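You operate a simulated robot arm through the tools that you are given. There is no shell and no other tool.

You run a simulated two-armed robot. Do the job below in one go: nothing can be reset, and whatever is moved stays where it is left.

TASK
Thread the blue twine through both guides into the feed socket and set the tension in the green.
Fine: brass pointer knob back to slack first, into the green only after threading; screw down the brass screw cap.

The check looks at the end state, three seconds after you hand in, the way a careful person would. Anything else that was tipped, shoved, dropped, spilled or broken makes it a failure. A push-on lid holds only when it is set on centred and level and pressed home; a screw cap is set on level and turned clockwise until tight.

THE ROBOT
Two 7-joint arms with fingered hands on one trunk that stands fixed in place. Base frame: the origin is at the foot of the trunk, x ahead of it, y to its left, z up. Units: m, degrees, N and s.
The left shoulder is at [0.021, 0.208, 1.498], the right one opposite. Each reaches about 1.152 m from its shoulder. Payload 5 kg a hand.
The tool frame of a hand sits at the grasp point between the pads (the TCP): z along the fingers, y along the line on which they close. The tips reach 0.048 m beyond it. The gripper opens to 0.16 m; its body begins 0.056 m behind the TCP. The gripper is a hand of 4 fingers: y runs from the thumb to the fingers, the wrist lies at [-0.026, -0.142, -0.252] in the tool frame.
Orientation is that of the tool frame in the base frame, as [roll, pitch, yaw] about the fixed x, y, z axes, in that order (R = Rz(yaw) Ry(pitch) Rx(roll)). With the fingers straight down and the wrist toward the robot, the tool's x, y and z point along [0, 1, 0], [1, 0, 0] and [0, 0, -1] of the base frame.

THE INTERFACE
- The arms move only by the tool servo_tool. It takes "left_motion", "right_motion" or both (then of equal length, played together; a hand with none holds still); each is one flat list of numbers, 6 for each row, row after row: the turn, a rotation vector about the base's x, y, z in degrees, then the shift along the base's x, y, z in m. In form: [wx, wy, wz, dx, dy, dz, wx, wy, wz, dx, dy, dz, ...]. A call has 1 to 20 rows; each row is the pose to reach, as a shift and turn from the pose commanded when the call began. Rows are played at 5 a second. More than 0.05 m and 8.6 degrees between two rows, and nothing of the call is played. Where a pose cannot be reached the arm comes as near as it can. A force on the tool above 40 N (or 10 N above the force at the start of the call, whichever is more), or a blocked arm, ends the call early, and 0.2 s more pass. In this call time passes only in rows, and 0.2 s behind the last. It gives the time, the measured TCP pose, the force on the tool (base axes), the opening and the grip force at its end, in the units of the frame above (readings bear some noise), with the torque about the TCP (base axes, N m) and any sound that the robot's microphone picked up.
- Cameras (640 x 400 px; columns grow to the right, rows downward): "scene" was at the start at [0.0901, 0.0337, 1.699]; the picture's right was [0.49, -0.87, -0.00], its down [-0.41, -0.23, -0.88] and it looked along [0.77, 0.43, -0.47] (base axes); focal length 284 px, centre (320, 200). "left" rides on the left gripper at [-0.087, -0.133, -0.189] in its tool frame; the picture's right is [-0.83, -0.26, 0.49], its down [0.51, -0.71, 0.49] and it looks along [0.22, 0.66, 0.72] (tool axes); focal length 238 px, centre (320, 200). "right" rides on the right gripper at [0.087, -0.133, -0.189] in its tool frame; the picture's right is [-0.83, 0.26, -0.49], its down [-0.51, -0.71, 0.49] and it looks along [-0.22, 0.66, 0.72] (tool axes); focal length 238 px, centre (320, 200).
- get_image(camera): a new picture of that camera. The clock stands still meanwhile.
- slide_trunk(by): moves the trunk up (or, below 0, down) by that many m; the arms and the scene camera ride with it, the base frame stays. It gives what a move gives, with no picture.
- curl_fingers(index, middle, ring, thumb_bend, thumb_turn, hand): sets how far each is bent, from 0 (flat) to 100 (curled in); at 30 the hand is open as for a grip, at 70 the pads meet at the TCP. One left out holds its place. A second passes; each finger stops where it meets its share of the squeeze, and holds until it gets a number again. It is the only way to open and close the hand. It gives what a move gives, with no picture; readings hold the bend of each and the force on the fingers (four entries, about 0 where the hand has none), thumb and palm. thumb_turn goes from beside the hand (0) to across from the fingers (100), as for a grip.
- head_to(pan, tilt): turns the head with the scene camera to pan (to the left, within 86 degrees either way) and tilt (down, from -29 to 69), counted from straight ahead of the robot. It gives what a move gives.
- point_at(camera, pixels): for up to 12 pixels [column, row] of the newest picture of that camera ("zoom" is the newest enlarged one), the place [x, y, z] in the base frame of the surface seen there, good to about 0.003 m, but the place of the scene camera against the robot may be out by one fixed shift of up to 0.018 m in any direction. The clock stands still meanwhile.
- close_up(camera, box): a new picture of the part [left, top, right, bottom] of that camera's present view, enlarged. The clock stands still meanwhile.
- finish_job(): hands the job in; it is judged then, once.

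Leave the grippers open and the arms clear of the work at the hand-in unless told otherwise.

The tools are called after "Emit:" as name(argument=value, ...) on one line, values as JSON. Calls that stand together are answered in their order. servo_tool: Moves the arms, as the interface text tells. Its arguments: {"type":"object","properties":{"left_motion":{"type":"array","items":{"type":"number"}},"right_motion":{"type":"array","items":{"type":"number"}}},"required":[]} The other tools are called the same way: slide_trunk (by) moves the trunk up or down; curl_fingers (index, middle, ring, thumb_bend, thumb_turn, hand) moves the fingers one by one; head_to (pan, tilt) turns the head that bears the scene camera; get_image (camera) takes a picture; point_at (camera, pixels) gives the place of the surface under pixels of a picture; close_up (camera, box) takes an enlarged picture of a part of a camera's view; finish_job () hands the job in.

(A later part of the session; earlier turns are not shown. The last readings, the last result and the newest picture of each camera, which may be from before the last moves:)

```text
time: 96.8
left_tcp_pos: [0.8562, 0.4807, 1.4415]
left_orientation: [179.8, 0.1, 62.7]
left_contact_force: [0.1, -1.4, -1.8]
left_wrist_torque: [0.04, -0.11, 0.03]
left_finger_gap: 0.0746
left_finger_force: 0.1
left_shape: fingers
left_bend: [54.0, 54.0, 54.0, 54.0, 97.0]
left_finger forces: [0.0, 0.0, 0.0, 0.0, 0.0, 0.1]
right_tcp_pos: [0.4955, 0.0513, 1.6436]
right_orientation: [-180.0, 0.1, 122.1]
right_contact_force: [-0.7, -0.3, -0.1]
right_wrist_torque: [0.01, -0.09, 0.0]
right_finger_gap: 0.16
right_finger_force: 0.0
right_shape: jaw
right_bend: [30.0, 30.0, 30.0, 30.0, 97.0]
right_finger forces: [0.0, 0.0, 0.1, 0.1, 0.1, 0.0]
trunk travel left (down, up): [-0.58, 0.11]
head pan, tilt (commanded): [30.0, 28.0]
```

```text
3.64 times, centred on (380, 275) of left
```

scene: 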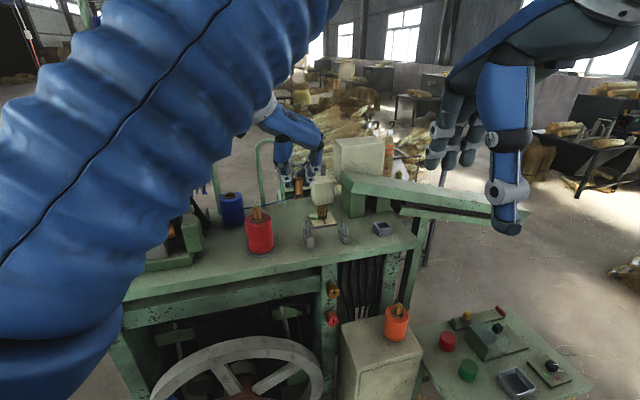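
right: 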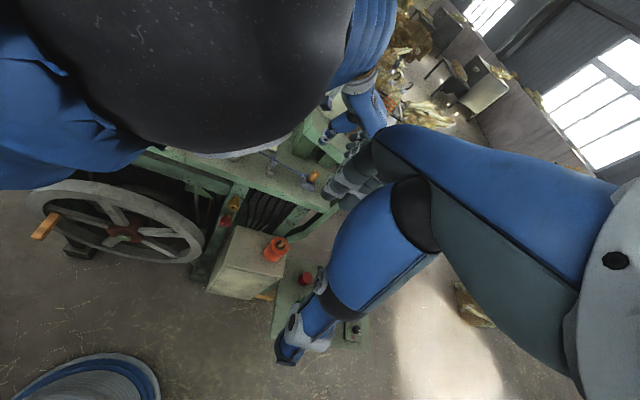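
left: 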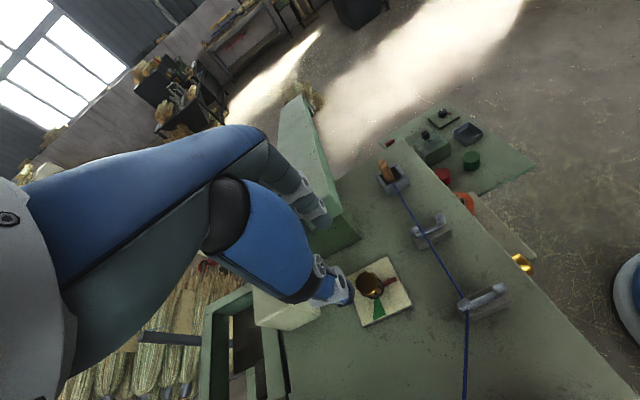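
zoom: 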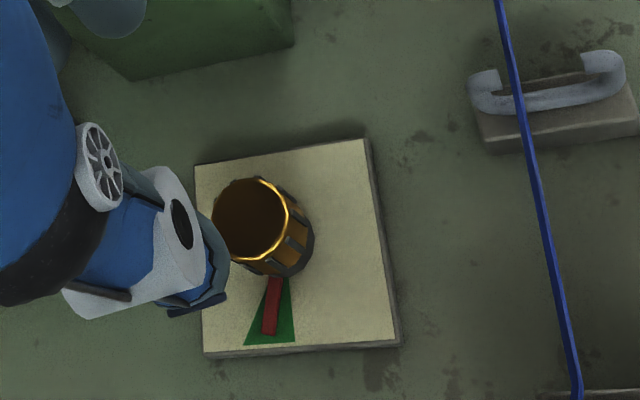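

The pointer sits in the middle of the green. Now I'll retreat the left hand: straight up, then back and left to a parked position well above everything.

Emit:
servo_tool(left_motion=[0, 0, 0, 0, 0, 0.04, 0, 0, 0, 0, 0, 0.08, 0, 0, 4, -0.03, 0.01, 0.11, 0, 0, 8, -0.07, 0.02, 0.13, 0, 0, 12, -0.11, 0.04, 0.15, 0, 0, 16, -0.15, 0.06, 0.17, 0, 0, 20, -0.19, 0.08, 0.19, 0, 0, 24, -0.23, 0.1, 0.2, 0, 0, 27, -0.27, 0.12, 0.2, 0, 0, 27, -0.31, 0.14, 0.2])

Emit:
get_image(camera="scene")

Emit:
get_image(camera="right")

Emit:
get_image(camera="left")

```text
time: 99.0
left_tcp_pos: [0.547, 0.6209, 1.6411]
left_orientation: [179.8, 0.4, 89.8]
left_contact_force: [-0.9, 0.8, -0.5]
left_wrist_torque: [-0.04, -0.08, -0.01]
left_finger_gap: 0.0752
left_finger_force: 0.1
left_shape: fingers
left_bend: [54.0, 54.0, 54.0, 54.0, 97.0]
left_finger forces: [0.1, 0.0, 0.1, 0.0, 0.0, 0.0]
right_tcp_pos: [0.496, 0.0535, 1.645]
right_orientation: [179.8, 0.1, 122.1]
right_contact_force: [-1.5, 1.0, 0.5]
right_wrist_torque: [-0.08, -0.14, -0.05]
right_finger_gap: 0.16
right_finger_force: 0.0
right_shape: jaw
right_bend: [30.0, 30.0, 30.0, 30.0, 97.0]
right_finger forces: [0.0, 0.0, 0.1, 0.1, 0.1, 0.1]
trunk travel left (down, up): [-0.58, 0.11]
head pan, tilt (commanded): [30.0, 28.0]
```

```text
taken
```

scene: 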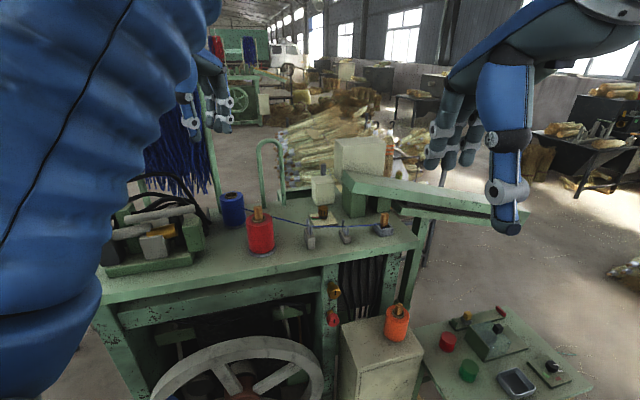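

```text
taken
```

right: 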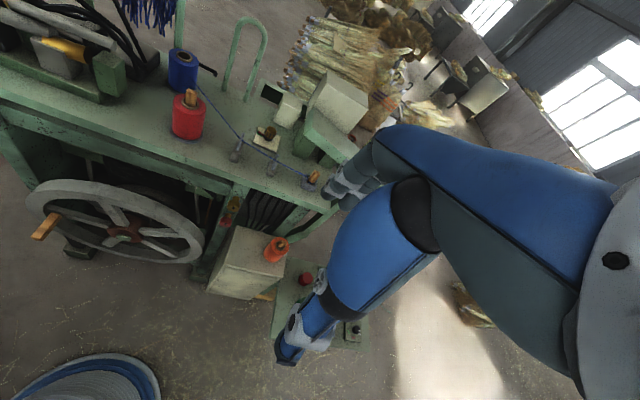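

```text
taken
```

left: 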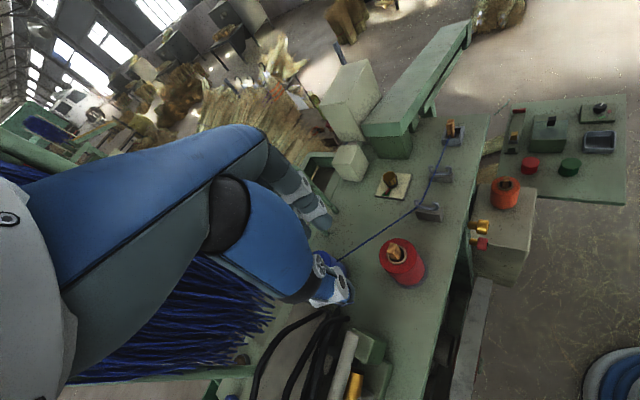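

Threading and dial are done and everything else is in place. Now for the brass screw cap on the front post: I'll zoom on it from all three cameras, at left (482,228), scene (333,289) and right (233,204).

Emit:
close_up(camera="left", box=[455, 210, 505, 260])

Emit:
close_up(camera="right", box=[210, 185, 260, 235])

Emit:
close_up(camera="scene", box=[310, 268, 356, 332])

```text
8.00 times, centred on (480, 235) of left
```

zoom: 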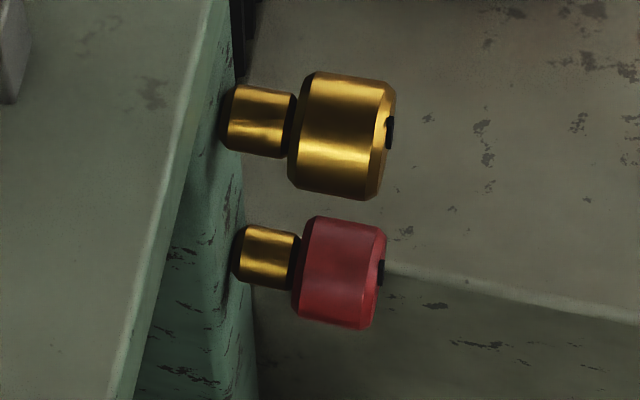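

```text
8.00 times, centred on (235, 210) of right
```

zoom: 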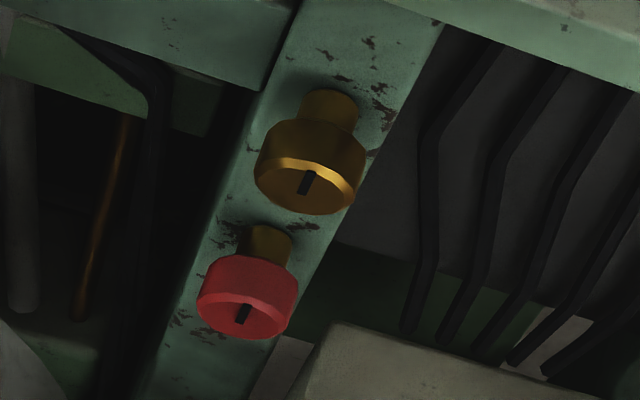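

```text
6.25 times, centred on (333, 300) of scene
```

zoom: 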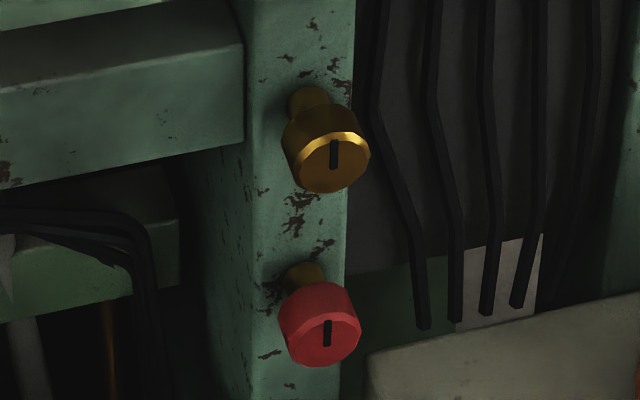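

Emit:
close_up(camera="left", box=[455, 210, 505, 260])

Emit:
point_at(camera="zoom", pixels=[[310, 80], [375, 85], [300, 180], [370, 190], [340, 135], [260, 120], [390, 130], [315, 225], [375, 320], [340, 270], [265, 255], [210, 180]])

Emit:
close_up(camera="right", box=[210, 185, 260, 235])

Emit:
point_at(camera="zoom", pixels=[[306, 185], [265, 175], [350, 195], [310, 212], [275, 130], [365, 150], [315, 140], [333, 105], [245, 310], [250, 275], [230, 150], [380, 60]])

```text
8.00 times, centred on (480, 235) of left
```

zoom: 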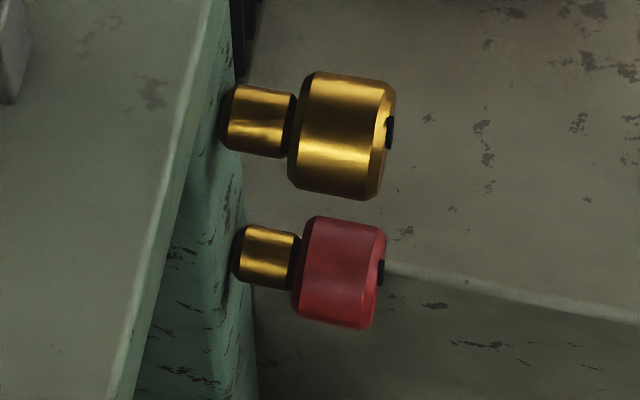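

```text
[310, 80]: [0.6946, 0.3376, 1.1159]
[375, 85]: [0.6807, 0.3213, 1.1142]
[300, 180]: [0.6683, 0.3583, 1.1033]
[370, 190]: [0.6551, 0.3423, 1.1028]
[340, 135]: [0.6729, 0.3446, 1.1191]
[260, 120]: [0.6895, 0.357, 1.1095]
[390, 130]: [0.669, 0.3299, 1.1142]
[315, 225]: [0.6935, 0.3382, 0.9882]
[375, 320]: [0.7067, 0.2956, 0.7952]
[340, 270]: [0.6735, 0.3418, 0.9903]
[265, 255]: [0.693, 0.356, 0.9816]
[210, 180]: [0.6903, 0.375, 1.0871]
```

```text
8.00 times, centred on (235, 210) of right
```

zoom: 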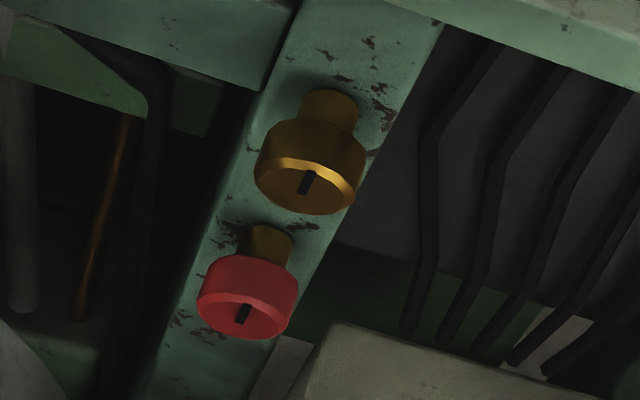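

```text
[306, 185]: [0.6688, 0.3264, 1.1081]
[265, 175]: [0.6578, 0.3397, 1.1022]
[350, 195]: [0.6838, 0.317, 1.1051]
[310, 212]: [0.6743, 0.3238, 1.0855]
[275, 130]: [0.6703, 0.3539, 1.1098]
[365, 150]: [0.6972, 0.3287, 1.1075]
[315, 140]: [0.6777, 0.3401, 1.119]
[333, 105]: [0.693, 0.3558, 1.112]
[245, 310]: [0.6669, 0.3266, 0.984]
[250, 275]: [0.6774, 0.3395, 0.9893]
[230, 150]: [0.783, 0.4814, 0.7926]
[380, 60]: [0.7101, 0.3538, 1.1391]
```

The cap's face centre is about (0.671,0.328,1.103), its axis points out along (−0.7,−0.7,0), radius ~0.018. Its body spans 0.027–0.047 m from the post, with the red cap 0.12 m below. I'll check the surroundings for the right hand's approach: wheel rim, cabinet, table edge and beam.

Emit:
point_at(camera="scene", pixels=[[215, 328], [270, 328], [310, 355], [318, 385], [342, 335], [375, 345], [420, 350], [333, 265], [290, 277], [345, 262], [250, 300], [395, 305]])

Emit:
point_at(camera="right", pixels=[[130, 182], [200, 215], [207, 245], [240, 230], [210, 290], [290, 240], [240, 185], [215, 178], [250, 190], [300, 215], [277, 245], [190, 260]])

```text
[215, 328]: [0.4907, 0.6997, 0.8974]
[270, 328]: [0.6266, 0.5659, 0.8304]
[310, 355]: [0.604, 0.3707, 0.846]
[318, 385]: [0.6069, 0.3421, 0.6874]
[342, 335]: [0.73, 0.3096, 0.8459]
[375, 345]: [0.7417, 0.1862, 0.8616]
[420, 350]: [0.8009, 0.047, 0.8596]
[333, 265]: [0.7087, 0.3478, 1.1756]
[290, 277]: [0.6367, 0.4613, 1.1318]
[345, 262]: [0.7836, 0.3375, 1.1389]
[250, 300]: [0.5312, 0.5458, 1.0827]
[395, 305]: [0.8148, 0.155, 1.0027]
```

```text
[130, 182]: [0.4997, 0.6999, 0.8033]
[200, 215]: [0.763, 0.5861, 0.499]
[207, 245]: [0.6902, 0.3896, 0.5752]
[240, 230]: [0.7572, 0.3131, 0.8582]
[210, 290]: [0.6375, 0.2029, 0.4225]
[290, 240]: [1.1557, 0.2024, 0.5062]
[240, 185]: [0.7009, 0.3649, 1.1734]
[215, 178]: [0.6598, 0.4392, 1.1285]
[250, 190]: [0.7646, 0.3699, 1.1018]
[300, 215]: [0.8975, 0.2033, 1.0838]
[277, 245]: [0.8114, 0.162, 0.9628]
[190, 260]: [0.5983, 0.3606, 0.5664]
```

The wheel top is at z≈0.9 and the cabinet at 0.86, so the space in front of the cap is free. The right arm points almost straight at the cap but sits too high, so I'll lower the trunk. First I'll bring the left hand back toward the robot, clear of the machine.

Emit:
servo_tool(left_motion=[0, 0, 0, -0.03, -0.01, 0.02, 0, 0, 0, -0.065, -0.025, 0.03, 0, 0, 0, -0.1, -0.04, 0.04, 0, 0, 0, -0.135, -0.055, 0.04, 0, 0, 0, -0.17, -0.07, 0.04, 0, 0, 0, -0.205, -0.085, 0.04])

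Emit:
get_image(camera="scene")

```text
time: 100.4
left_tcp_pos: [0.3428, 0.5325, 1.6825]
left_orientation: [179.6, 0.1, 89.7]
left_contact_force: [-0.5, -1.4, 0.4]
left_wrist_torque: [0.07, -0.13, 0.01]
left_finger_gap: 0.0749
left_finger_force: 0.1
left_shape: fingers
left_bend: [54.0, 54.0, 54.0, 54.0, 97.0]
left_finger forces: [0.0, 0.0, 0.0, 0.0, 0.0, 0.0]
right_tcp_pos: [0.4966, 0.0503, 1.6436]
right_orientation: [179.9, 0.0, 122.0]
right_contact_force: [-1.5, -1.0, 0.6]
right_wrist_torque: [0.06, -0.05, -0.04]
right_finger_gap: 0.1599
right_finger_force: 0.1
right_shape: jaw
right_bend: [30.0, 30.0, 30.0, 30.0, 97.0]
right_finger forces: [0.0, 0.1, 0.0, 0.0, 0.0, 0.0]
trunk travel left (down, up): [-0.58, 0.11]
head pan, tilt (commanded): [30.0, 28.0]
```

```text
taken
```

scene: 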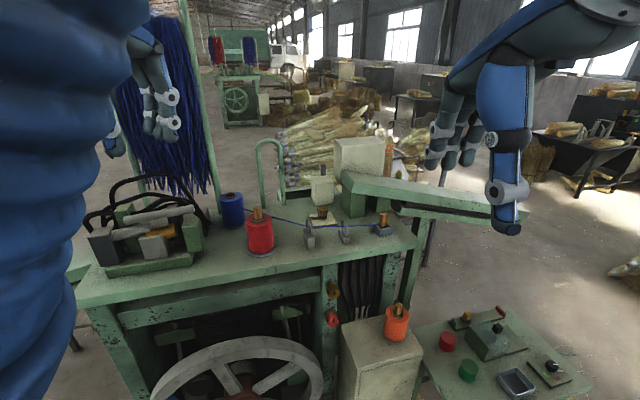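

The left arm is clear. I'll lower the trunk 0.25 m.

Emit:
slide_trunk(by=-0.25)

Emit:
head_to(pan=26, tilt=28)

Emit:
get_image(camera="scene")

```text
time: 103.0
left_tcp_pos: [0.3441, 0.535, 1.433]
left_orientation: [179.7, 0.2, 89.8]
left_contact_force: [0.5, 0.9, 0.4]
left_wrist_torque: [0.02, 0.0, -0.02]
left_finger_gap: 0.0752
left_finger_force: 0.0
left_shape: fingers
left_bend: [54.0, 54.0, 54.0, 54.0, 97.0]
left_finger forces: [0.0, 0.0, 0.0, 0.0, 0.1, 0.0]
right_tcp_pos: [0.4982, 0.0517, 1.3937]
right_orientation: [-180.0, 0.0, 122.2]
right_contact_force: [0.1, -0.5, -0.2]
right_wrist_torque: [-0.03, -0.01, 0.03]
right_finger_gap: 0.1601
right_finger_force: 0.1
right_shape: jaw
right_bend: [30.0, 30.0, 30.0, 30.0, 97.0]
right_finger forces: [0.0, 0.0, 0.0, 0.2, 0.0, 0.0]
trunk travel left (down, up): [-0.33, 0.36]
head pan, tilt (commanded): [30.0, 28.0]
```

```text
time: 103.7
left_tcp_pos: [0.3439, 0.5347, 1.4316]
left_orientation: [179.7, 0.1, 89.9]
left_contact_force: [-0.7, -0.3, -0.5]
left_wrist_torque: [0.01, 0.02, 0.01]
left_finger_gap: 0.0751
left_finger_force: 0.0
left_shape: fingers
left_bend: [54.0, 54.0, 54.0, 54.0, 97.0]
left_finger forces: [0.0, 0.1, 0.1, 0.0, 0.0, 0.0]
right_tcp_pos: [0.4979, 0.0526, 1.3933]
right_orientation: [-180.0, -0.1, 122.0]
right_contact_force: [-0.3, 0.2, 0.5]
right_wrist_torque: [0.03, -0.03, 0.02]
right_finger_gap: 0.16
right_finger_force: 0.0
right_shape: jaw
right_bend: [30.0, 30.0, 30.0, 30.0, 97.0]
right_finger forces: [0.0, 0.0, 0.1, 0.1, 0.0, 0.1]
trunk travel left (down, up): [-0.33, 0.36]
head pan, tilt (commanded): [26.0, 28.0]
```

```text
taken
```

scene: 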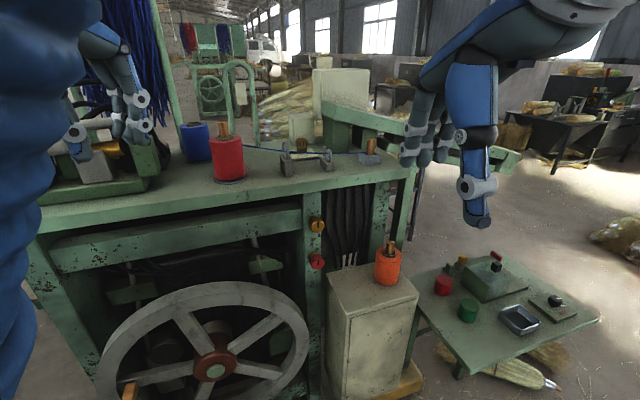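

Now I have a good view, with the brass cap at (318,224) and the right hand at (475,180). I'll move the right hand in front of the machine and lower it, turning it +13° to face the post squarely, and narrow its fingers.

Emit:
servo_tool(right_motion=[0, 0, 2.6, 0.008, 0.03, -0.028, 0, 0, 5.2, 0.016, 0.06, -0.056, 0, 0, 7.8, 0.025, 0.089, -0.085, 0, 0, 10.4, 0.034, 0.118, -0.114, 0, 0, 13, 0.042, 0.148, -0.143])

Emit:
curl_fingers(hand="right", index=52, middle=52, ring=52, thumb_bend=52)

Emit:
get_image(camera="scene")

```text
time: 104.8
left_tcp_pos: [0.345, 0.5354, 1.4304]
left_orientation: [179.8, 0.3, 89.8]
left_contact_force: [1.1, 0.6, -0.8]
left_wrist_torque: [-0.09, 0.05, -0.04]
left_finger_gap: 0.075
left_finger_force: 0.0
left_shape: fingers
left_bend: [54.0, 54.0, 54.0, 54.0, 97.0]
left_finger forces: [0.1, 0.0, 0.0, 0.0, 0.1, 0.0]
right_tcp_pos: [0.5402, 0.2001, 1.2491]
right_orientation: [-180.0, -0.1, 135.0]
right_contact_force: [0.1, 0.1, 0.8]
right_wrist_torque: [-0.05, 0.12, 0.02]
right_finger_gap: 0.1601
right_finger_force: 0.1
right_shape: jaw
right_bend: [30.0, 30.0, 30.0, 30.0, 97.0]
right_finger forces: [0.0, 0.1, 0.0, 0.0, 0.1, 0.0]
trunk travel left (down, up): [-0.33, 0.36]
head pan, tilt (commanded): [26.0, 28.0]
```

```text
time: 105.8
left_tcp_pos: [0.3454, 0.5351, 1.4328]
left_orientation: [179.8, 0.2, 89.7]
left_contact_force: [-0.5, 0.3, -0.5]
left_wrist_torque: [-0.03, 0.0, -0.02]
left_finger_gap: 0.0753
left_finger_force: 0.1
left_shape: fingers
left_bend: [54.0, 54.0, 54.0, 54.0, 97.0]
left_finger forces: [0.0, 0.0, 0.0, 0.1, 0.1, 0.0]
right_tcp_pos: [0.5399, 0.2, 1.2497]
right_orientation: [180.0, 0.1, 135.2]
right_contact_force: [0.7, 0.1, 0.1]
right_wrist_torque: [-0.01, 0.01, -0.01]
right_finger_gap: 0.0836
right_finger_force: 0.0
right_shape: fingers
right_bend: [52.0, 52.0, 52.0, 52.0, 97.0]
right_finger forces: [0.0, 0.1, 0.0, 0.1, 0.0, 0.0]
trunk travel left (down, up): [-0.33, 0.36]
head pan, tilt (commanded): [26.0, 28.0]
```

```text
taken
```

scene: 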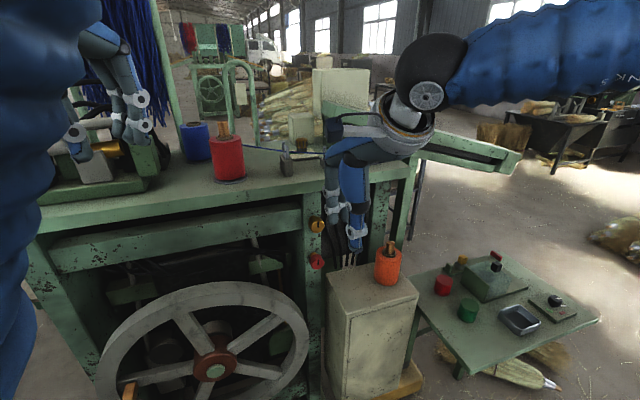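

Next I'll pitch the right hand up 90° about the horizontal axis (0.707,−0.707,0) so the fingers point at the post, in 11 steps.

Emit:
servo_tool(right_motion=[5.79, -5.79, 0, 0, 0, 0, 11.57, -11.57, 0, 0, 0, 0, 17.36, -17.36, 0, 0, 0, 0, 23.14, -23.14, 0, 0, 0, 0, 28.93, -28.93, 0, 0, 0, 0, 34.71, -34.71, 0, 0, 0, 0, 40.5, -40.5, 0, 0, 0, 0, 46.28, -46.28, 0, 0, 0, 0, 52.07, -52.07, 0, 0, 0, 0, 57.85, -57.85, 0, 0, 0, 0, 63.64, -63.64, 0, 0, 0, 0])

Emit:
get_image(camera="scene")

Emit:
get_image(camera="right")

```text
time: 108.2
left_tcp_pos: [0.346, 0.5353, 1.4311]
left_orientation: [179.8, 0.2, 89.8]
left_contact_force: [0.3, 1.0, 1.1]
left_wrist_torque: [-0.05, 0.04, -0.04]
left_finger_gap: 0.0753
left_finger_force: 0.2
left_shape: fingers
left_bend: [54.0, 54.0, 54.0, 54.0, 97.0]
left_finger forces: [0.1, 0.0, 0.0, 0.0, 0.0, 0.0]
right_tcp_pos: [0.5398, 0.2003, 1.251]
right_orientation: [90.0, 0.0, 135.0]
right_contact_force: [0.4, -0.5, -0.5]
right_wrist_torque: [0.0, 0.02, -0.02]
right_finger_gap: 0.0836
right_finger_force: 0.1
right_shape: fingers
right_bend: [52.0, 52.0, 52.0, 52.0, 97.0]
right_finger forces: [0.1, 0.0, 0.1, 0.0, 0.0, 0.0]
trunk travel left (down, up): [-0.33, 0.36]
head pan, tilt (commanded): [26.0, 28.0]
```

```text
taken
```

scene: 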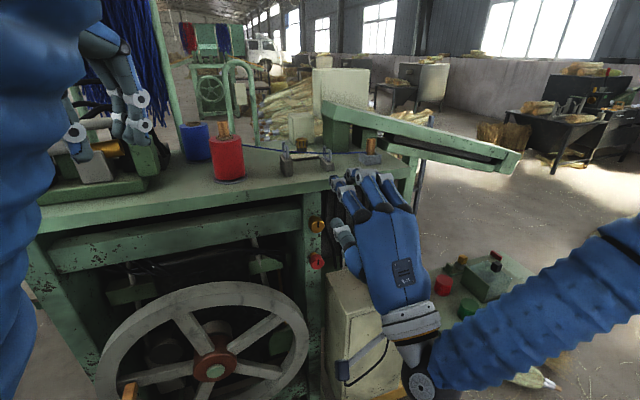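

```text
taken
```

right: 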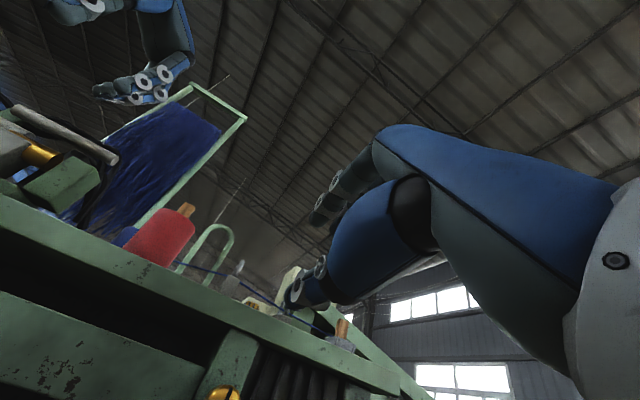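

The hand now points squarely at the post. I'll test the roll range about the cap axis in free air: first counter-clockwise −64°.

Emit:
servo_tool(right_motion=[-5.66, -5.66, 0, 0, 0, 0, -11.31, -11.31, 0, 0, 0, 0, -16.97, -16.97, 0, 0, 0, 0, -22.63, -22.63, 0, 0, 0, 0, -28.28, -28.28, 0, 0, 0, 0, -33.94, -33.94, 0, 0, 0, 0, -39.6, -39.6, 0, 0, 0, 0, -45.25, -45.25, 0, 0, 0, 0])

Emit:
get_image(camera="scene")

```text
time: 110.0
left_tcp_pos: [0.343, 0.5356, 1.4328]
left_orientation: [179.7, 0.3, 89.8]
left_contact_force: [-0.4, 0.2, -0.6]
left_wrist_torque: [-0.03, -0.1, -0.05]
left_finger_gap: 0.075
left_finger_force: 0.0
left_shape: fingers
left_bend: [54.0, 54.0, 54.0, 54.0, 97.0]
left_finger forces: [0.0, 0.0, 0.1, 0.1, 0.1, 0.0]
right_tcp_pos: [0.5387, 0.1999, 1.2503]
right_orientation: [90.2, 64.2, 135.2]
right_contact_force: [-0.7, 0.2, 0.6]
right_wrist_torque: [0.01, -0.02, -0.05]
right_finger_gap: 0.0836
right_finger_force: 0.1
right_shape: fingers
right_bend: [52.0, 52.0, 52.0, 52.0, 97.0]
right_finger forces: [0.0, 0.1, 0.0, 0.1, 0.1, 0.0]
trunk travel left (down, up): [-0.33, 0.36]
head pan, tilt (commanded): [26.0, 28.0]
```

```text
taken
```

scene: 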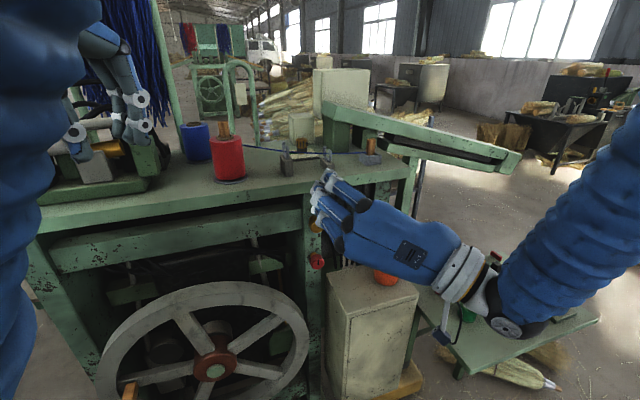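

−64° works easily. I'll try another −40° to see the limit.

Emit:
servo_tool(right_motion=[-5.66, -5.66, 0, 0, 0, 0, -11.31, -11.31, 0, 0, 0, 0, -16.97, -16.97, 0, 0, 0, 0, -22.63, -22.63, 0, 0, 0, 0, -28.28, -28.28, 0, 0, 0, 0])

Emit:
get_image(camera="scene")

Emit:
get_image(camera="right")

```text
time: 111.2
left_tcp_pos: [0.3441, 0.5354, 1.4331]
left_orientation: [179.8, 0.2, 89.8]
left_contact_force: [-0.4, 0.9, 0.2]
left_wrist_torque: [0.0, 0.01, 0.01]
left_finger_gap: 0.0749
left_finger_force: 0.1
left_shape: fingers
left_bend: [54.0, 54.0, 54.0, 54.0, 97.0]
left_finger forces: [0.1, 0.0, 0.0, 0.0, 0.0, 0.1]
right_tcp_pos: [0.5387, 0.1991, 1.251]
right_orientation: [-90.3, 75.9, -45.2]
right_contact_force: [0.7, -0.3, -1.6]
right_wrist_torque: [0.01, -0.01, 0.0]
right_finger_gap: 0.0835
right_finger_force: 0.1
right_shape: fingers
right_bend: [52.0, 52.0, 52.0, 52.0, 97.0]
right_finger forces: [0.0, 0.1, 0.1, 0.1, 0.0, 0.0]
trunk travel left (down, up): [-0.33, 0.36]
head pan, tilt (commanded): [26.0, 28.0]
```

```text
taken
```

scene: 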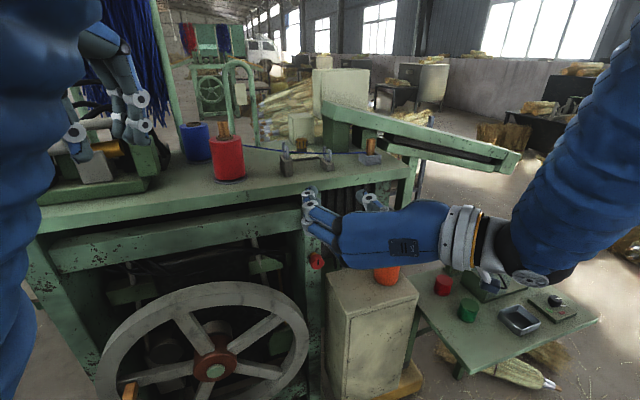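

```text
taken
```

right: 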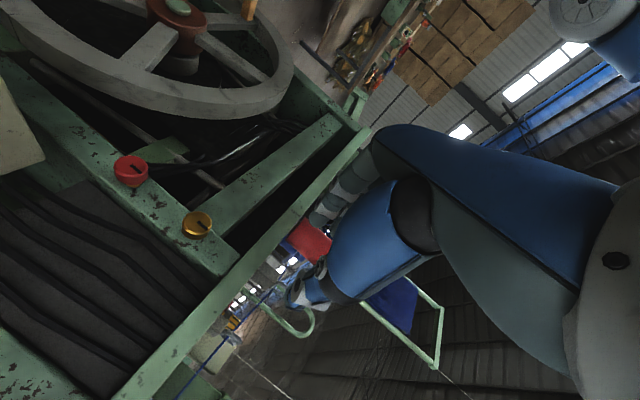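

A total of −104° roll is reachable, and the right camera now sees the brass cap face-on at (197,224). I'll zoom and measure it precisely.

Emit:
close_up(camera="right", box=[170, 195, 230, 255])

```text
6.67 times, centred on (200, 225) of right
```

zoom: 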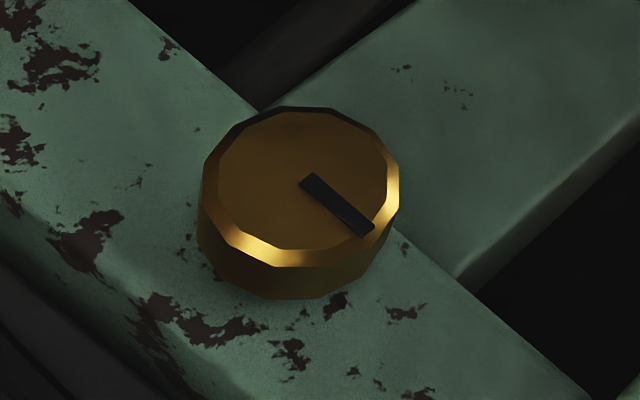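

Emit:
point_at(camera="zoom", pixels=[[302, 182], [220, 190], [385, 195], [310, 120], [285, 245], [340, 210], [205, 240], [310, 295], [150, 260], [450, 150], [365, 232], [310, 182]])

```text
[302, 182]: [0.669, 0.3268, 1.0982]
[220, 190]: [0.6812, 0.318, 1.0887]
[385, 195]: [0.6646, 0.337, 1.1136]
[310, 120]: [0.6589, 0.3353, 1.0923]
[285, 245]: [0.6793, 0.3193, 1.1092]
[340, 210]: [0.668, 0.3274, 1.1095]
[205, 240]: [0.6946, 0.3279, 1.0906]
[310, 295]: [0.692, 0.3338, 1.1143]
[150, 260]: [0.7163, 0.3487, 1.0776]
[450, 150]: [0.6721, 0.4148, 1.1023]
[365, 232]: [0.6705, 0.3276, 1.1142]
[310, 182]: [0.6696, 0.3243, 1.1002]
```

The cap axis passes through (0.671,0.3274,1.101), and the black mark points straight up (12 o'clock). I'll test the other end of the roll range with +160° (from −104° to +56°).

Emit:
servo_tool(right_motion=[5.66, 5.66, 0, 0, 0, 0, 11.31, 11.31, 0, 0, 0, 0, 16.97, 16.97, 0, 0, 0, 0, 22.63, 22.63, 0, 0, 0, 0, 28.28, 28.28, 0, 0, 0, 0, 33.94, 33.94, 0, 0, 0, 0, 39.6, 39.6, 0, 0, 0, 0, 45.25, 45.25, 0, 0, 0, 0, 50.91, 50.91, 0, 0, 0, 0, 56.57, 56.57, 0, 0, 0, 0, 62.23, 62.23, 0, 0, 0, 0, 67.88, 67.88, 0, 0, 0, 0, 73.54, 73.54, 0, 0, 0, 0, 79.2, 79.2, 0, 0, 0, 0, 84.85, 84.85, 0, 0, 0, 0, 90.51, 90.51, 0, 0, 0, 0, 96.17, 96.17, 0, 0, 0, 0, 101.82, 101.82, 0, 0, 0, 0, 107.48, 107.48, 0, 0, 0, 0, 113.14, 113.14, 0, 0, 0, 0])

Emit:
get_image(camera="scene")

```text
time: 115.5
left_tcp_pos: [0.3447, 0.5344, 1.4314]
left_orientation: [179.7, 0.3, 89.7]
left_contact_force: [0.2, -0.8, 0.2]
left_wrist_torque: [0.01, 0.02, -0.02]
left_finger_gap: 0.0751
left_finger_force: 0.0
left_shape: fingers
left_bend: [54.0, 54.0, 54.0, 54.0, 97.0]
left_finger forces: [0.0, 0.1, 0.0, 0.0, 0.1, 0.0]
right_tcp_pos: [0.5382, 0.1987, 1.2509]
right_orientation: [90.2, -56.1, 134.9]
right_contact_force: [0.3, -0.3, 0.2]
right_wrist_torque: [-0.02, 0.01, 0.02]
right_finger_gap: 0.0835
right_finger_force: 0.1
right_shape: fingers
right_bend: [52.0, 52.0, 52.0, 52.0, 97.0]
right_finger forces: [0.1, 0.0, 0.1, 0.0, 0.1, 0.0]
trunk travel left (down, up): [-0.33, 0.36]
head pan, tilt (commanded): [26.0, 28.0]
```

```text
taken
```

scene: 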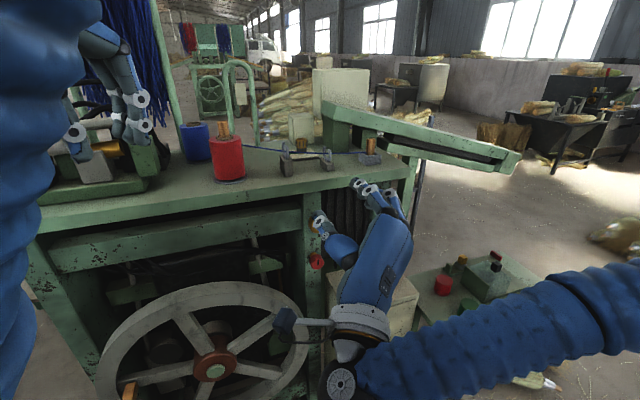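

The full −104° to +56° roll is available, giving 160° in one grip. I'll roll back to −104° while moving to a point in front of the cap, TCP (0.612,0.2685,1.101), with the fingertips 0.03 m short of the cap face.

Emit:
servo_tool(right_motion=[-5.66, -5.66, 0, 0.0037, 0.0035, -0.0075, -11.31, -11.31, 0, 0.0074, 0.007, -0.015, -16.97, -16.97, 0, 0.011, 0.0104, -0.0225, -22.63, -22.63, 0, 0.0147, 0.0139, -0.03, -28.28, -28.28, 0, 0.0184, 0.0174, -0.0375, -33.94, -33.94, 0, 0.0221, 0.0209, -0.045, -39.6, -39.6, 0, 0.0258, 0.0243, -0.0525, -45.25, -45.25, 0, 0.0294, 0.0278, -0.06, -50.91, -50.91, 0, 0.0331, 0.0313, -0.0675, -56.57, -56.57, 0, 0.0368, 0.0348, -0.075, -62.23, -62.23, 0, 0.0405, 0.0382, -0.0825, -67.88, -67.88, 0, 0.0442, 0.0417, -0.09, -73.54, -73.54, 0, 0.0478, 0.0452, -0.0975, -79.2, -79.2, 0, 0.0515, 0.0487, -0.105, -84.85, -84.85, 0, 0.0552, 0.0521, -0.1125, -90.51, -90.51, 0, 0.0589, 0.0556, -0.12, -96.17, -96.17, 0, 0.0626, 0.0591, -0.1275, -101.82, -101.82, 0, 0.0662, 0.0626, -0.135, -107.48, -107.48, 0, 0.0699, 0.066, -0.1425, -113.14, -113.14, 0, 0.0736, 0.0695, -0.15])

Emit:
get_image(camera="scene")

Emit:
get_image(camera="right")

```text
time: 119.7
left_tcp_pos: [0.3446, 0.5353, 1.4335]
left_orientation: [179.7, 0.2, 89.8]
left_contact_force: [-0.2, 0.1, 0.5]
left_wrist_torque: [0.01, -0.01, 0.02]
left_finger_gap: 0.0752
left_finger_force: 0.1
left_shape: fingers
left_bend: [54.0, 54.0, 54.0, 54.0, 97.0]
left_finger forces: [0.0, 0.0, 0.1, 0.1, 0.0, 0.0]
right_tcp_pos: [0.6141, 0.2688, 1.1009]
right_orientation: [-90.4, 75.9, -45.4]
right_contact_force: [-0.3, -0.4, 0.0]
right_wrist_torque: [0.02, -0.02, 0.0]
right_finger_gap: 0.0837
right_finger_force: 0.1
right_shape: fingers
right_bend: [52.0, 52.0, 52.0, 52.0, 97.0]
right_finger forces: [0.1, 0.0, 0.0, 0.0, 0.0, 0.1]
trunk travel left (down, up): [-0.33, 0.36]
head pan, tilt (commanded): [26.0, 28.0]
```

```text
taken
```

scene: 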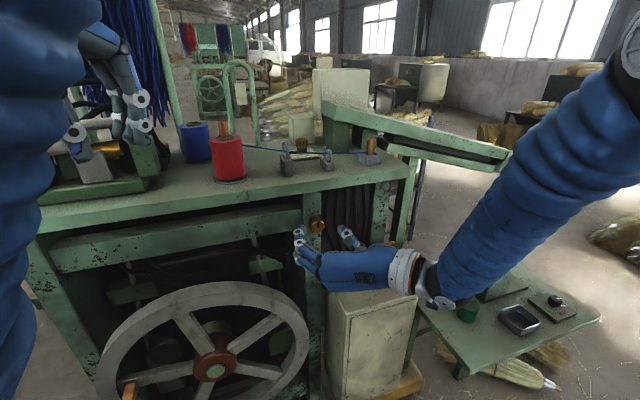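

```text
taken
```

right: 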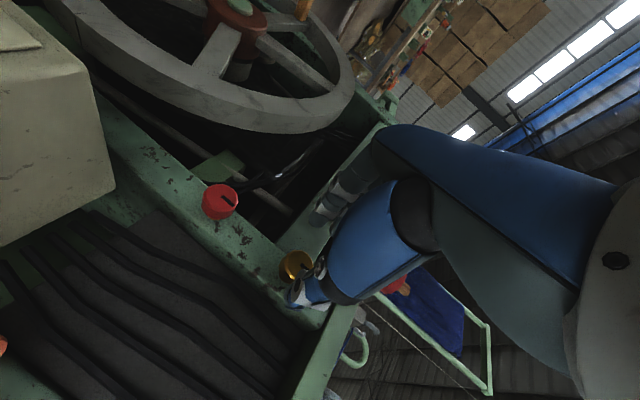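

The cap lies right between the thumb and fingers. I'll zoom from the scene and right cameras for alignment.

Emit:
close_up(camera="scene", box=[285, 195, 385, 300])

Emit:
close_up(camera="right", box=[250, 220, 370, 320])

Emit:
point_at(camera="zoom", pixels=[[250, 180], [245, 155], [260, 200], [220, 190], [285, 175], [240, 210]])

```text
3.81 times, centred on (335, 248) of scene
```

zoom: 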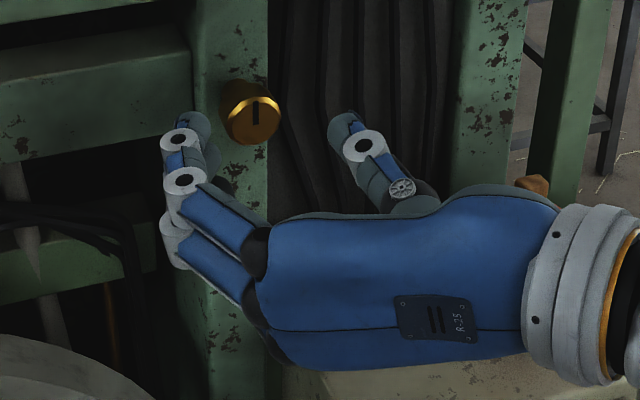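

```text
4.00 times, centred on (310, 270) of right
```

zoom: 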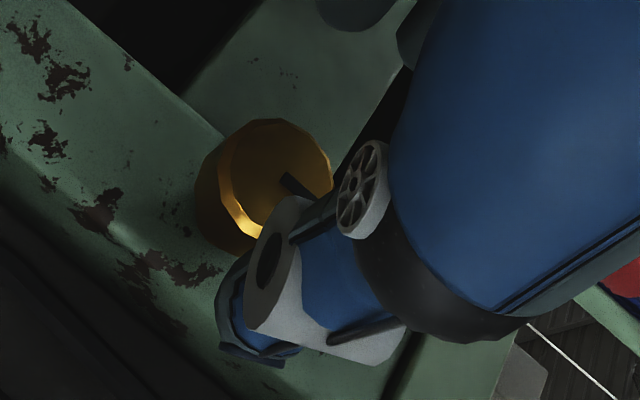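

```text
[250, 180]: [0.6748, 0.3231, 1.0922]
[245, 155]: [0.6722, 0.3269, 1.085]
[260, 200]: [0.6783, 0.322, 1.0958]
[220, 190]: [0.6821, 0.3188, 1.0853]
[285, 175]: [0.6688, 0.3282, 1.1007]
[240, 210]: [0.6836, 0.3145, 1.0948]
```

It's aligned. I'll advance 0.064 m along the axis toward the post in four steps, watching for contact.

Emit:
servo_tool(right_motion=[0, 0, 0, 0.0137, 0.0145, 0, 0, 0, 0, 0.0278, 0.0286, 0, 0, 0, 0, 0.038, 0.0388, 0, 0, 0, 0, 0.0448, 0.0462, 0])

Emit:
close_up(camera="scene", box=[285, 195, 385, 300])

Emit:
close_up(camera="right", box=[250, 180, 370, 300])

```text
time: 120.7
left_tcp_pos: [0.3455, 0.5354, 1.4317]
left_orientation: [179.9, 0.3, 89.8]
left_contact_force: [0.3, -0.6, -0.7]
left_wrist_torque: [-0.03, -0.01, 0.0]
left_finger_gap: 0.0749
left_finger_force: 0.0
left_shape: fingers
left_bend: [54.0, 54.0, 54.0, 54.0, 97.0]
left_finger forces: [0.0, 0.1, 0.0, 0.0, 0.0, 0.0]
right_tcp_pos: [0.6593, 0.3159, 1.1026]
right_orientation: [-90.6, 76.0, -45.7]
right_contact_force: [-0.1, 0.2, -0.1]
right_wrist_torque: [-0.01, -0.03, 0.02]
right_finger_gap: 0.0835
right_finger_force: 0.1
right_shape: fingers
right_bend: [52.0, 52.0, 52.0, 52.0, 97.0]
right_finger forces: [0.0, 0.1, 0.0, 0.0, 0.0, 0.0]
trunk travel left (down, up): [-0.33, 0.36]
head pan, tilt (commanded): [26.0, 28.0]
```

```text
3.81 times, centred on (335, 248) of scene
```

zoom: 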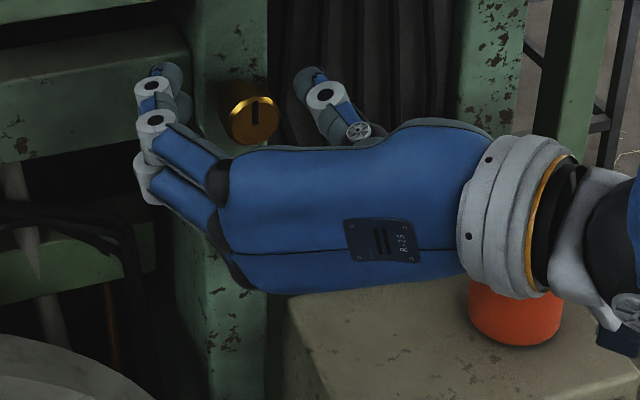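

```text
3.33 times, centred on (310, 240) of right
```

zoom: 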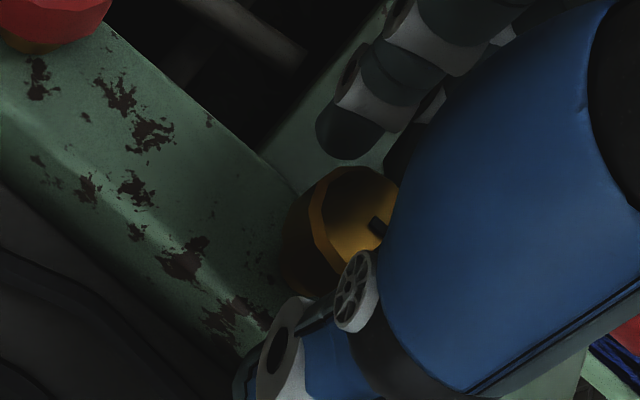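

The cap sits between the thumb and fingers with no contact. Now I'll close on it.

Emit:
curl_fingers(hand="right", index=74, middle=74, ring=64, thumb_bend=74)

Emit:
close_up(camera="scene", box=[285, 195, 385, 300])

```text
time: 121.7
left_tcp_pos: [0.3436, 0.5345, 1.4338]
left_orientation: [179.7, 0.2, 89.8]
left_contact_force: [0.6, -0.2, -1.2]
left_wrist_torque: [0.0, 0.02, 0.0]
left_finger_gap: 0.0749
left_finger_force: 0.0
left_shape: fingers
left_bend: [54.0, 54.0, 54.0, 54.0, 97.0]
left_finger forces: [0.0, 0.0, 0.1, 0.0, 0.0, 0.0]
right_tcp_pos: [0.6581, 0.3165, 1.1025]
right_orientation: [-89.8, 75.9, -44.8]
right_contact_force: [2.7, 4.5, 8.1]
right_wrist_torque: [0.2, -0.26, 0.14]
right_finger_gap: 0.0447
right_finger_force: 17.6
right_shape: fingers
right_bend: [61.0, 65.0, 64.0, 64.0, 97.0]
right_finger forces: [7.7, 10.1, 0.0, 0.1, 18.1, 0.0]
trunk travel left (down, up): [-0.33, 0.36]
head pan, tilt (commanded): [26.0, 28.0]
```

```text
3.81 times, centred on (335, 248) of scene
```

zoom: 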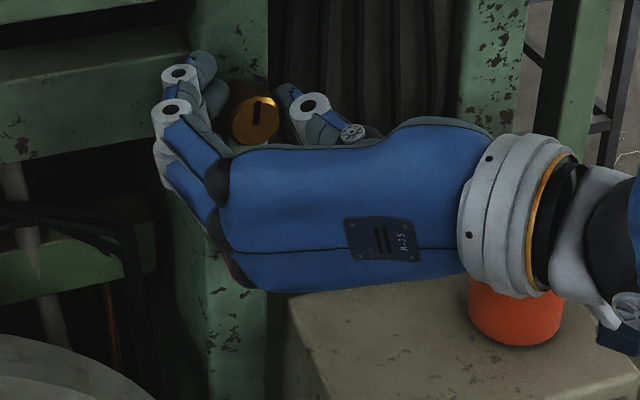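

Grip is firm: 18 N on the thumb, gap 0.045. I'll turn clockwise (as seen from the front), about +(0.707,0.707,0), 56° in 8 steps, and read the torque.

Emit:
servo_tool(right_motion=[4.95, 4.95, 0, 0, 0, 0, 9.9, 9.9, 0, 0, 0, 0, 14.85, 14.85, 0, 0, 0, 0, 19.8, 19.8, 0, 0, 0, 0, 24.75, 24.75, 0, 0, 0, 0, 29.7, 29.7, 0, 0, 0, 0, 34.65, 34.65, 0, 0, 0, 0, 39.6, 39.6, 0, 0, 0, 0])

Emit:
close_up(camera="scene", box=[285, 195, 385, 300])

```text
time: 123.5
left_tcp_pos: [0.3451, 0.5335, 1.4324]
left_orientation: [179.7, 0.2, 89.8]
left_contact_force: [0.3, -0.3, 0.0]
left_wrist_torque: [-0.01, -0.01, -0.03]
left_finger_gap: 0.075
left_finger_force: 0.0
left_shape: fingers
left_bend: [54.0, 54.0, 54.0, 54.0, 97.0]
left_finger forces: [0.1, 0.0, 0.0, 0.0, 0.0, 0.0]
right_tcp_pos: [0.6597, 0.3143, 1.0998]
right_orientation: [90.0, 47.9, 134.9]
right_contact_force: [11.7, -0.2, 8.1]
right_wrist_torque: [0.29, -0.3, -0.28]
right_finger_gap: 0.0447
right_finger_force: 19.6
right_shape: fingers
right_bend: [61.0, 65.0, 64.0, 64.0, 97.0]
right_finger forces: [7.3, 13.3, 0.0, 0.1, 17.9, 0.0]
trunk travel left (down, up): [-0.33, 0.36]
head pan, tilt (commanded): [26.0, 28.0]
```

```text
3.81 times, centred on (335, 248) of scene
```

zoom: 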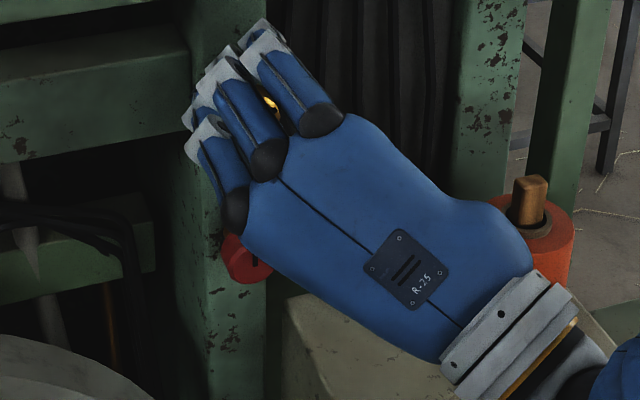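

No resistance about the axis yet. I'll continue another 96° clockwise in 12 steps.

Emit:
servo_tool(right_motion=[5.66, 5.66, 0, 0, 0, 0, 11.31, 11.31, 0, 0, 0, 0, 16.97, 16.97, 0, 0, 0, 0, 22.63, 22.63, 0, 0, 0, 0, 28.28, 28.28, 0, 0, 0, 0, 33.94, 33.94, 0, 0, 0, 0, 39.6, 39.6, 0, 0, 0, 0, 45.25, 45.25, 0, 0, 0, 0, 50.91, 50.91, 0, 0, 0, 0, 56.57, 56.57, 0, 0, 0, 0, 62.23, 62.23, 0, 0, 0, 0, 67.88, 67.88, 0, 0, 0, 0])

Emit:
close_up(camera="scene", box=[285, 195, 385, 300])

```text
time: 126.0
left_tcp_pos: [0.3461, 0.5349, 1.4325]
left_orientation: [179.8, 0.2, 89.8]
left_contact_force: [0.2, 0.4, -0.1]
left_wrist_torque: [-0.01, -0.02, 0.0]
left_finger_gap: 0.0751
left_finger_force: 0.1
left_shape: fingers
left_bend: [54.0, 54.0, 54.0, 54.0, 97.0]
left_finger forces: [0.0, 0.0, 0.0, 0.0, 0.0, 0.0]
right_tcp_pos: [0.659, 0.3161, 1.0985]
right_orientation: [90.3, -48.1, 134.9]
right_contact_force: [3.0, -2.9, -16.9]
right_wrist_torque: [-0.5, 0.48, -0.1]
right_finger_gap: 0.044
right_finger_force: 20.7
right_shape: fingers
right_bend: [61.0, 65.0, 64.0, 64.0, 97.0]
right_finger forces: [5.7, 14.0, 0.1, 0.1, 21.8, 0.1]
trunk travel left (down, up): [-0.33, 0.36]
head pan, tilt (commanded): [26.0, 28.0]
```

```text
3.81 times, centred on (335, 248) of scene
```

zoom: 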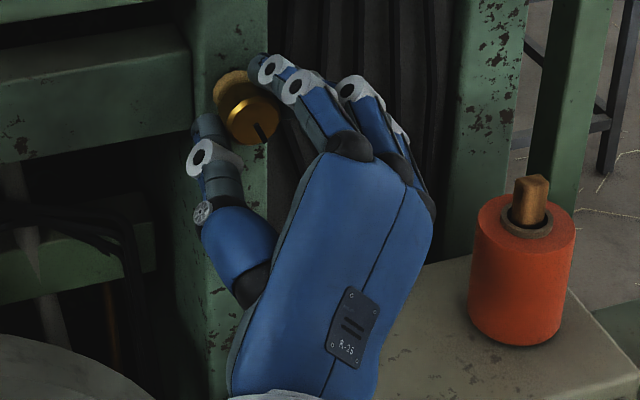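

The mark went round to about 5 o'clock with no resistance, so it's turning freely. I'll open, back off 0.03 m, roll back −152° and regrip.

Emit:
curl_fingers(hand="right", index=52, middle=52, ring=52, thumb_bend=52)

Emit:
servo_tool(right_motion=[0, 0, 0, -0.0106, -0.0106, 0, -5.66, -5.66, 0, -0.0212, -0.0212, 0, -11.31, -11.31, 0, -0.0212, -0.0212, 0, -16.97, -16.97, 0, -0.0212, -0.0212, 0, -22.63, -22.63, 0, -0.0212, -0.0212, 0, -28.28, -28.28, 0, -0.0212, -0.0212, 0, -33.94, -33.94, 0, -0.0212, -0.0212, 0, -39.6, -39.6, 0, -0.0212, -0.0212, 0, -45.25, -45.25, 0, -0.0212, -0.0212, 0, -50.91, -50.91, 0, -0.0212, -0.0212, 0, -56.57, -56.57, 0, -0.0212, -0.0212, 0, -62.23, -62.23, 0, -0.0212, -0.0212, 0, -67.88, -67.88, 0, -0.0212, -0.0212, 0, -73.54, -73.54, 0, -0.0212, -0.0212, 0, -79.2, -79.2, 0, -0.0212, -0.0212, 0, -84.85, -84.85, 0, -0.0212, -0.0212, 0, -90.51, -90.51, 0, -0.0212, -0.0212, 0, -96.17, -96.17, 0, -0.0212, -0.0212, 0, -101.82, -101.82, 0, -0.0212, -0.0212, 0, -107.48, -107.48, 0, -0.0212, -0.0212, 0])

Emit:
close_up(camera="scene", box=[285, 195, 385, 300])

Emit:
close_up(camera="right", box=[250, 200, 370, 320])

```text
time: 127.0
left_tcp_pos: [0.3462, 0.5352, 1.4329]
left_orientation: [179.9, 0.2, 89.8]
left_contact_force: [0.4, 0.2, 0.1]
left_wrist_torque: [-0.02, -0.01, 0.0]
left_finger_gap: 0.075
left_finger_force: 0.0
left_shape: fingers
left_bend: [54.0, 54.0, 54.0, 54.0, 97.0]
left_finger forces: [0.0, 0.0, 0.0, 0.1, 0.0, 0.1]
right_tcp_pos: [0.6585, 0.3144, 1.1014]
right_orientation: [90.0, -48.0, 135.0]
right_contact_force: [1.1, -0.4, 0.8]
right_wrist_torque: [0.01, 0.0, 0.0]
right_finger_gap: 0.0828
right_finger_force: 0.0
right_shape: fingers
right_bend: [52.0, 52.0, 52.0, 52.0, 97.0]
right_finger forces: [0.0, 0.0, 0.0, 0.0, 0.1, 0.0]
trunk travel left (down, up): [-0.33, 0.36]
head pan, tilt (commanded): [26.0, 28.0]
```

```text
time: 131.2
left_tcp_pos: [0.3445, 0.5355, 1.4329]
left_orientation: [179.6, 0.2, 89.8]
left_contact_force: [-0.8, -0.1, 0.3]
left_wrist_torque: [-0.02, -0.04, -0.01]
left_finger_gap: 0.075
left_finger_force: 0.0
left_shape: fingers
left_bend: [54.0, 54.0, 54.0, 54.0, 97.0]
left_finger forces: [0.0, 0.1, 0.0, 0.1, 0.0, 0.0]
right_tcp_pos: [0.6371, 0.2936, 1.1003]
right_orientation: [-90.1, 75.7, -45.2]
right_contact_force: [-0.2, -0.2, -0.2]
right_wrist_torque: [-0.01, -0.01, -0.03]
right_finger_gap: 0.0828
right_finger_force: 0.1
right_shape: fingers
right_bend: [52.0, 52.0, 52.0, 52.0, 97.0]
right_finger forces: [0.0, 0.0, 0.0, 0.0, 0.0, 0.0]
trunk travel left (down, up): [-0.33, 0.36]
head pan, tilt (commanded): [26.0, 28.0]
```

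```text
3.81 times, centred on (335, 248) of scene
```

zoom: 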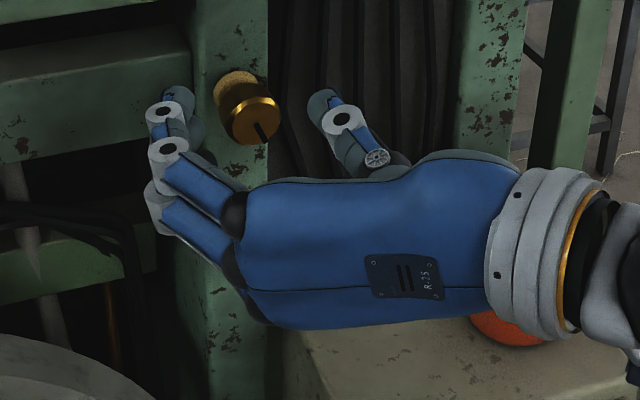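

```text
3.33 times, centred on (310, 260) of right
```

zoom: 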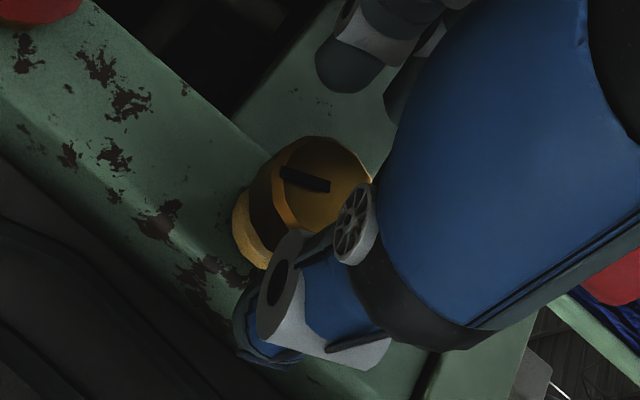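

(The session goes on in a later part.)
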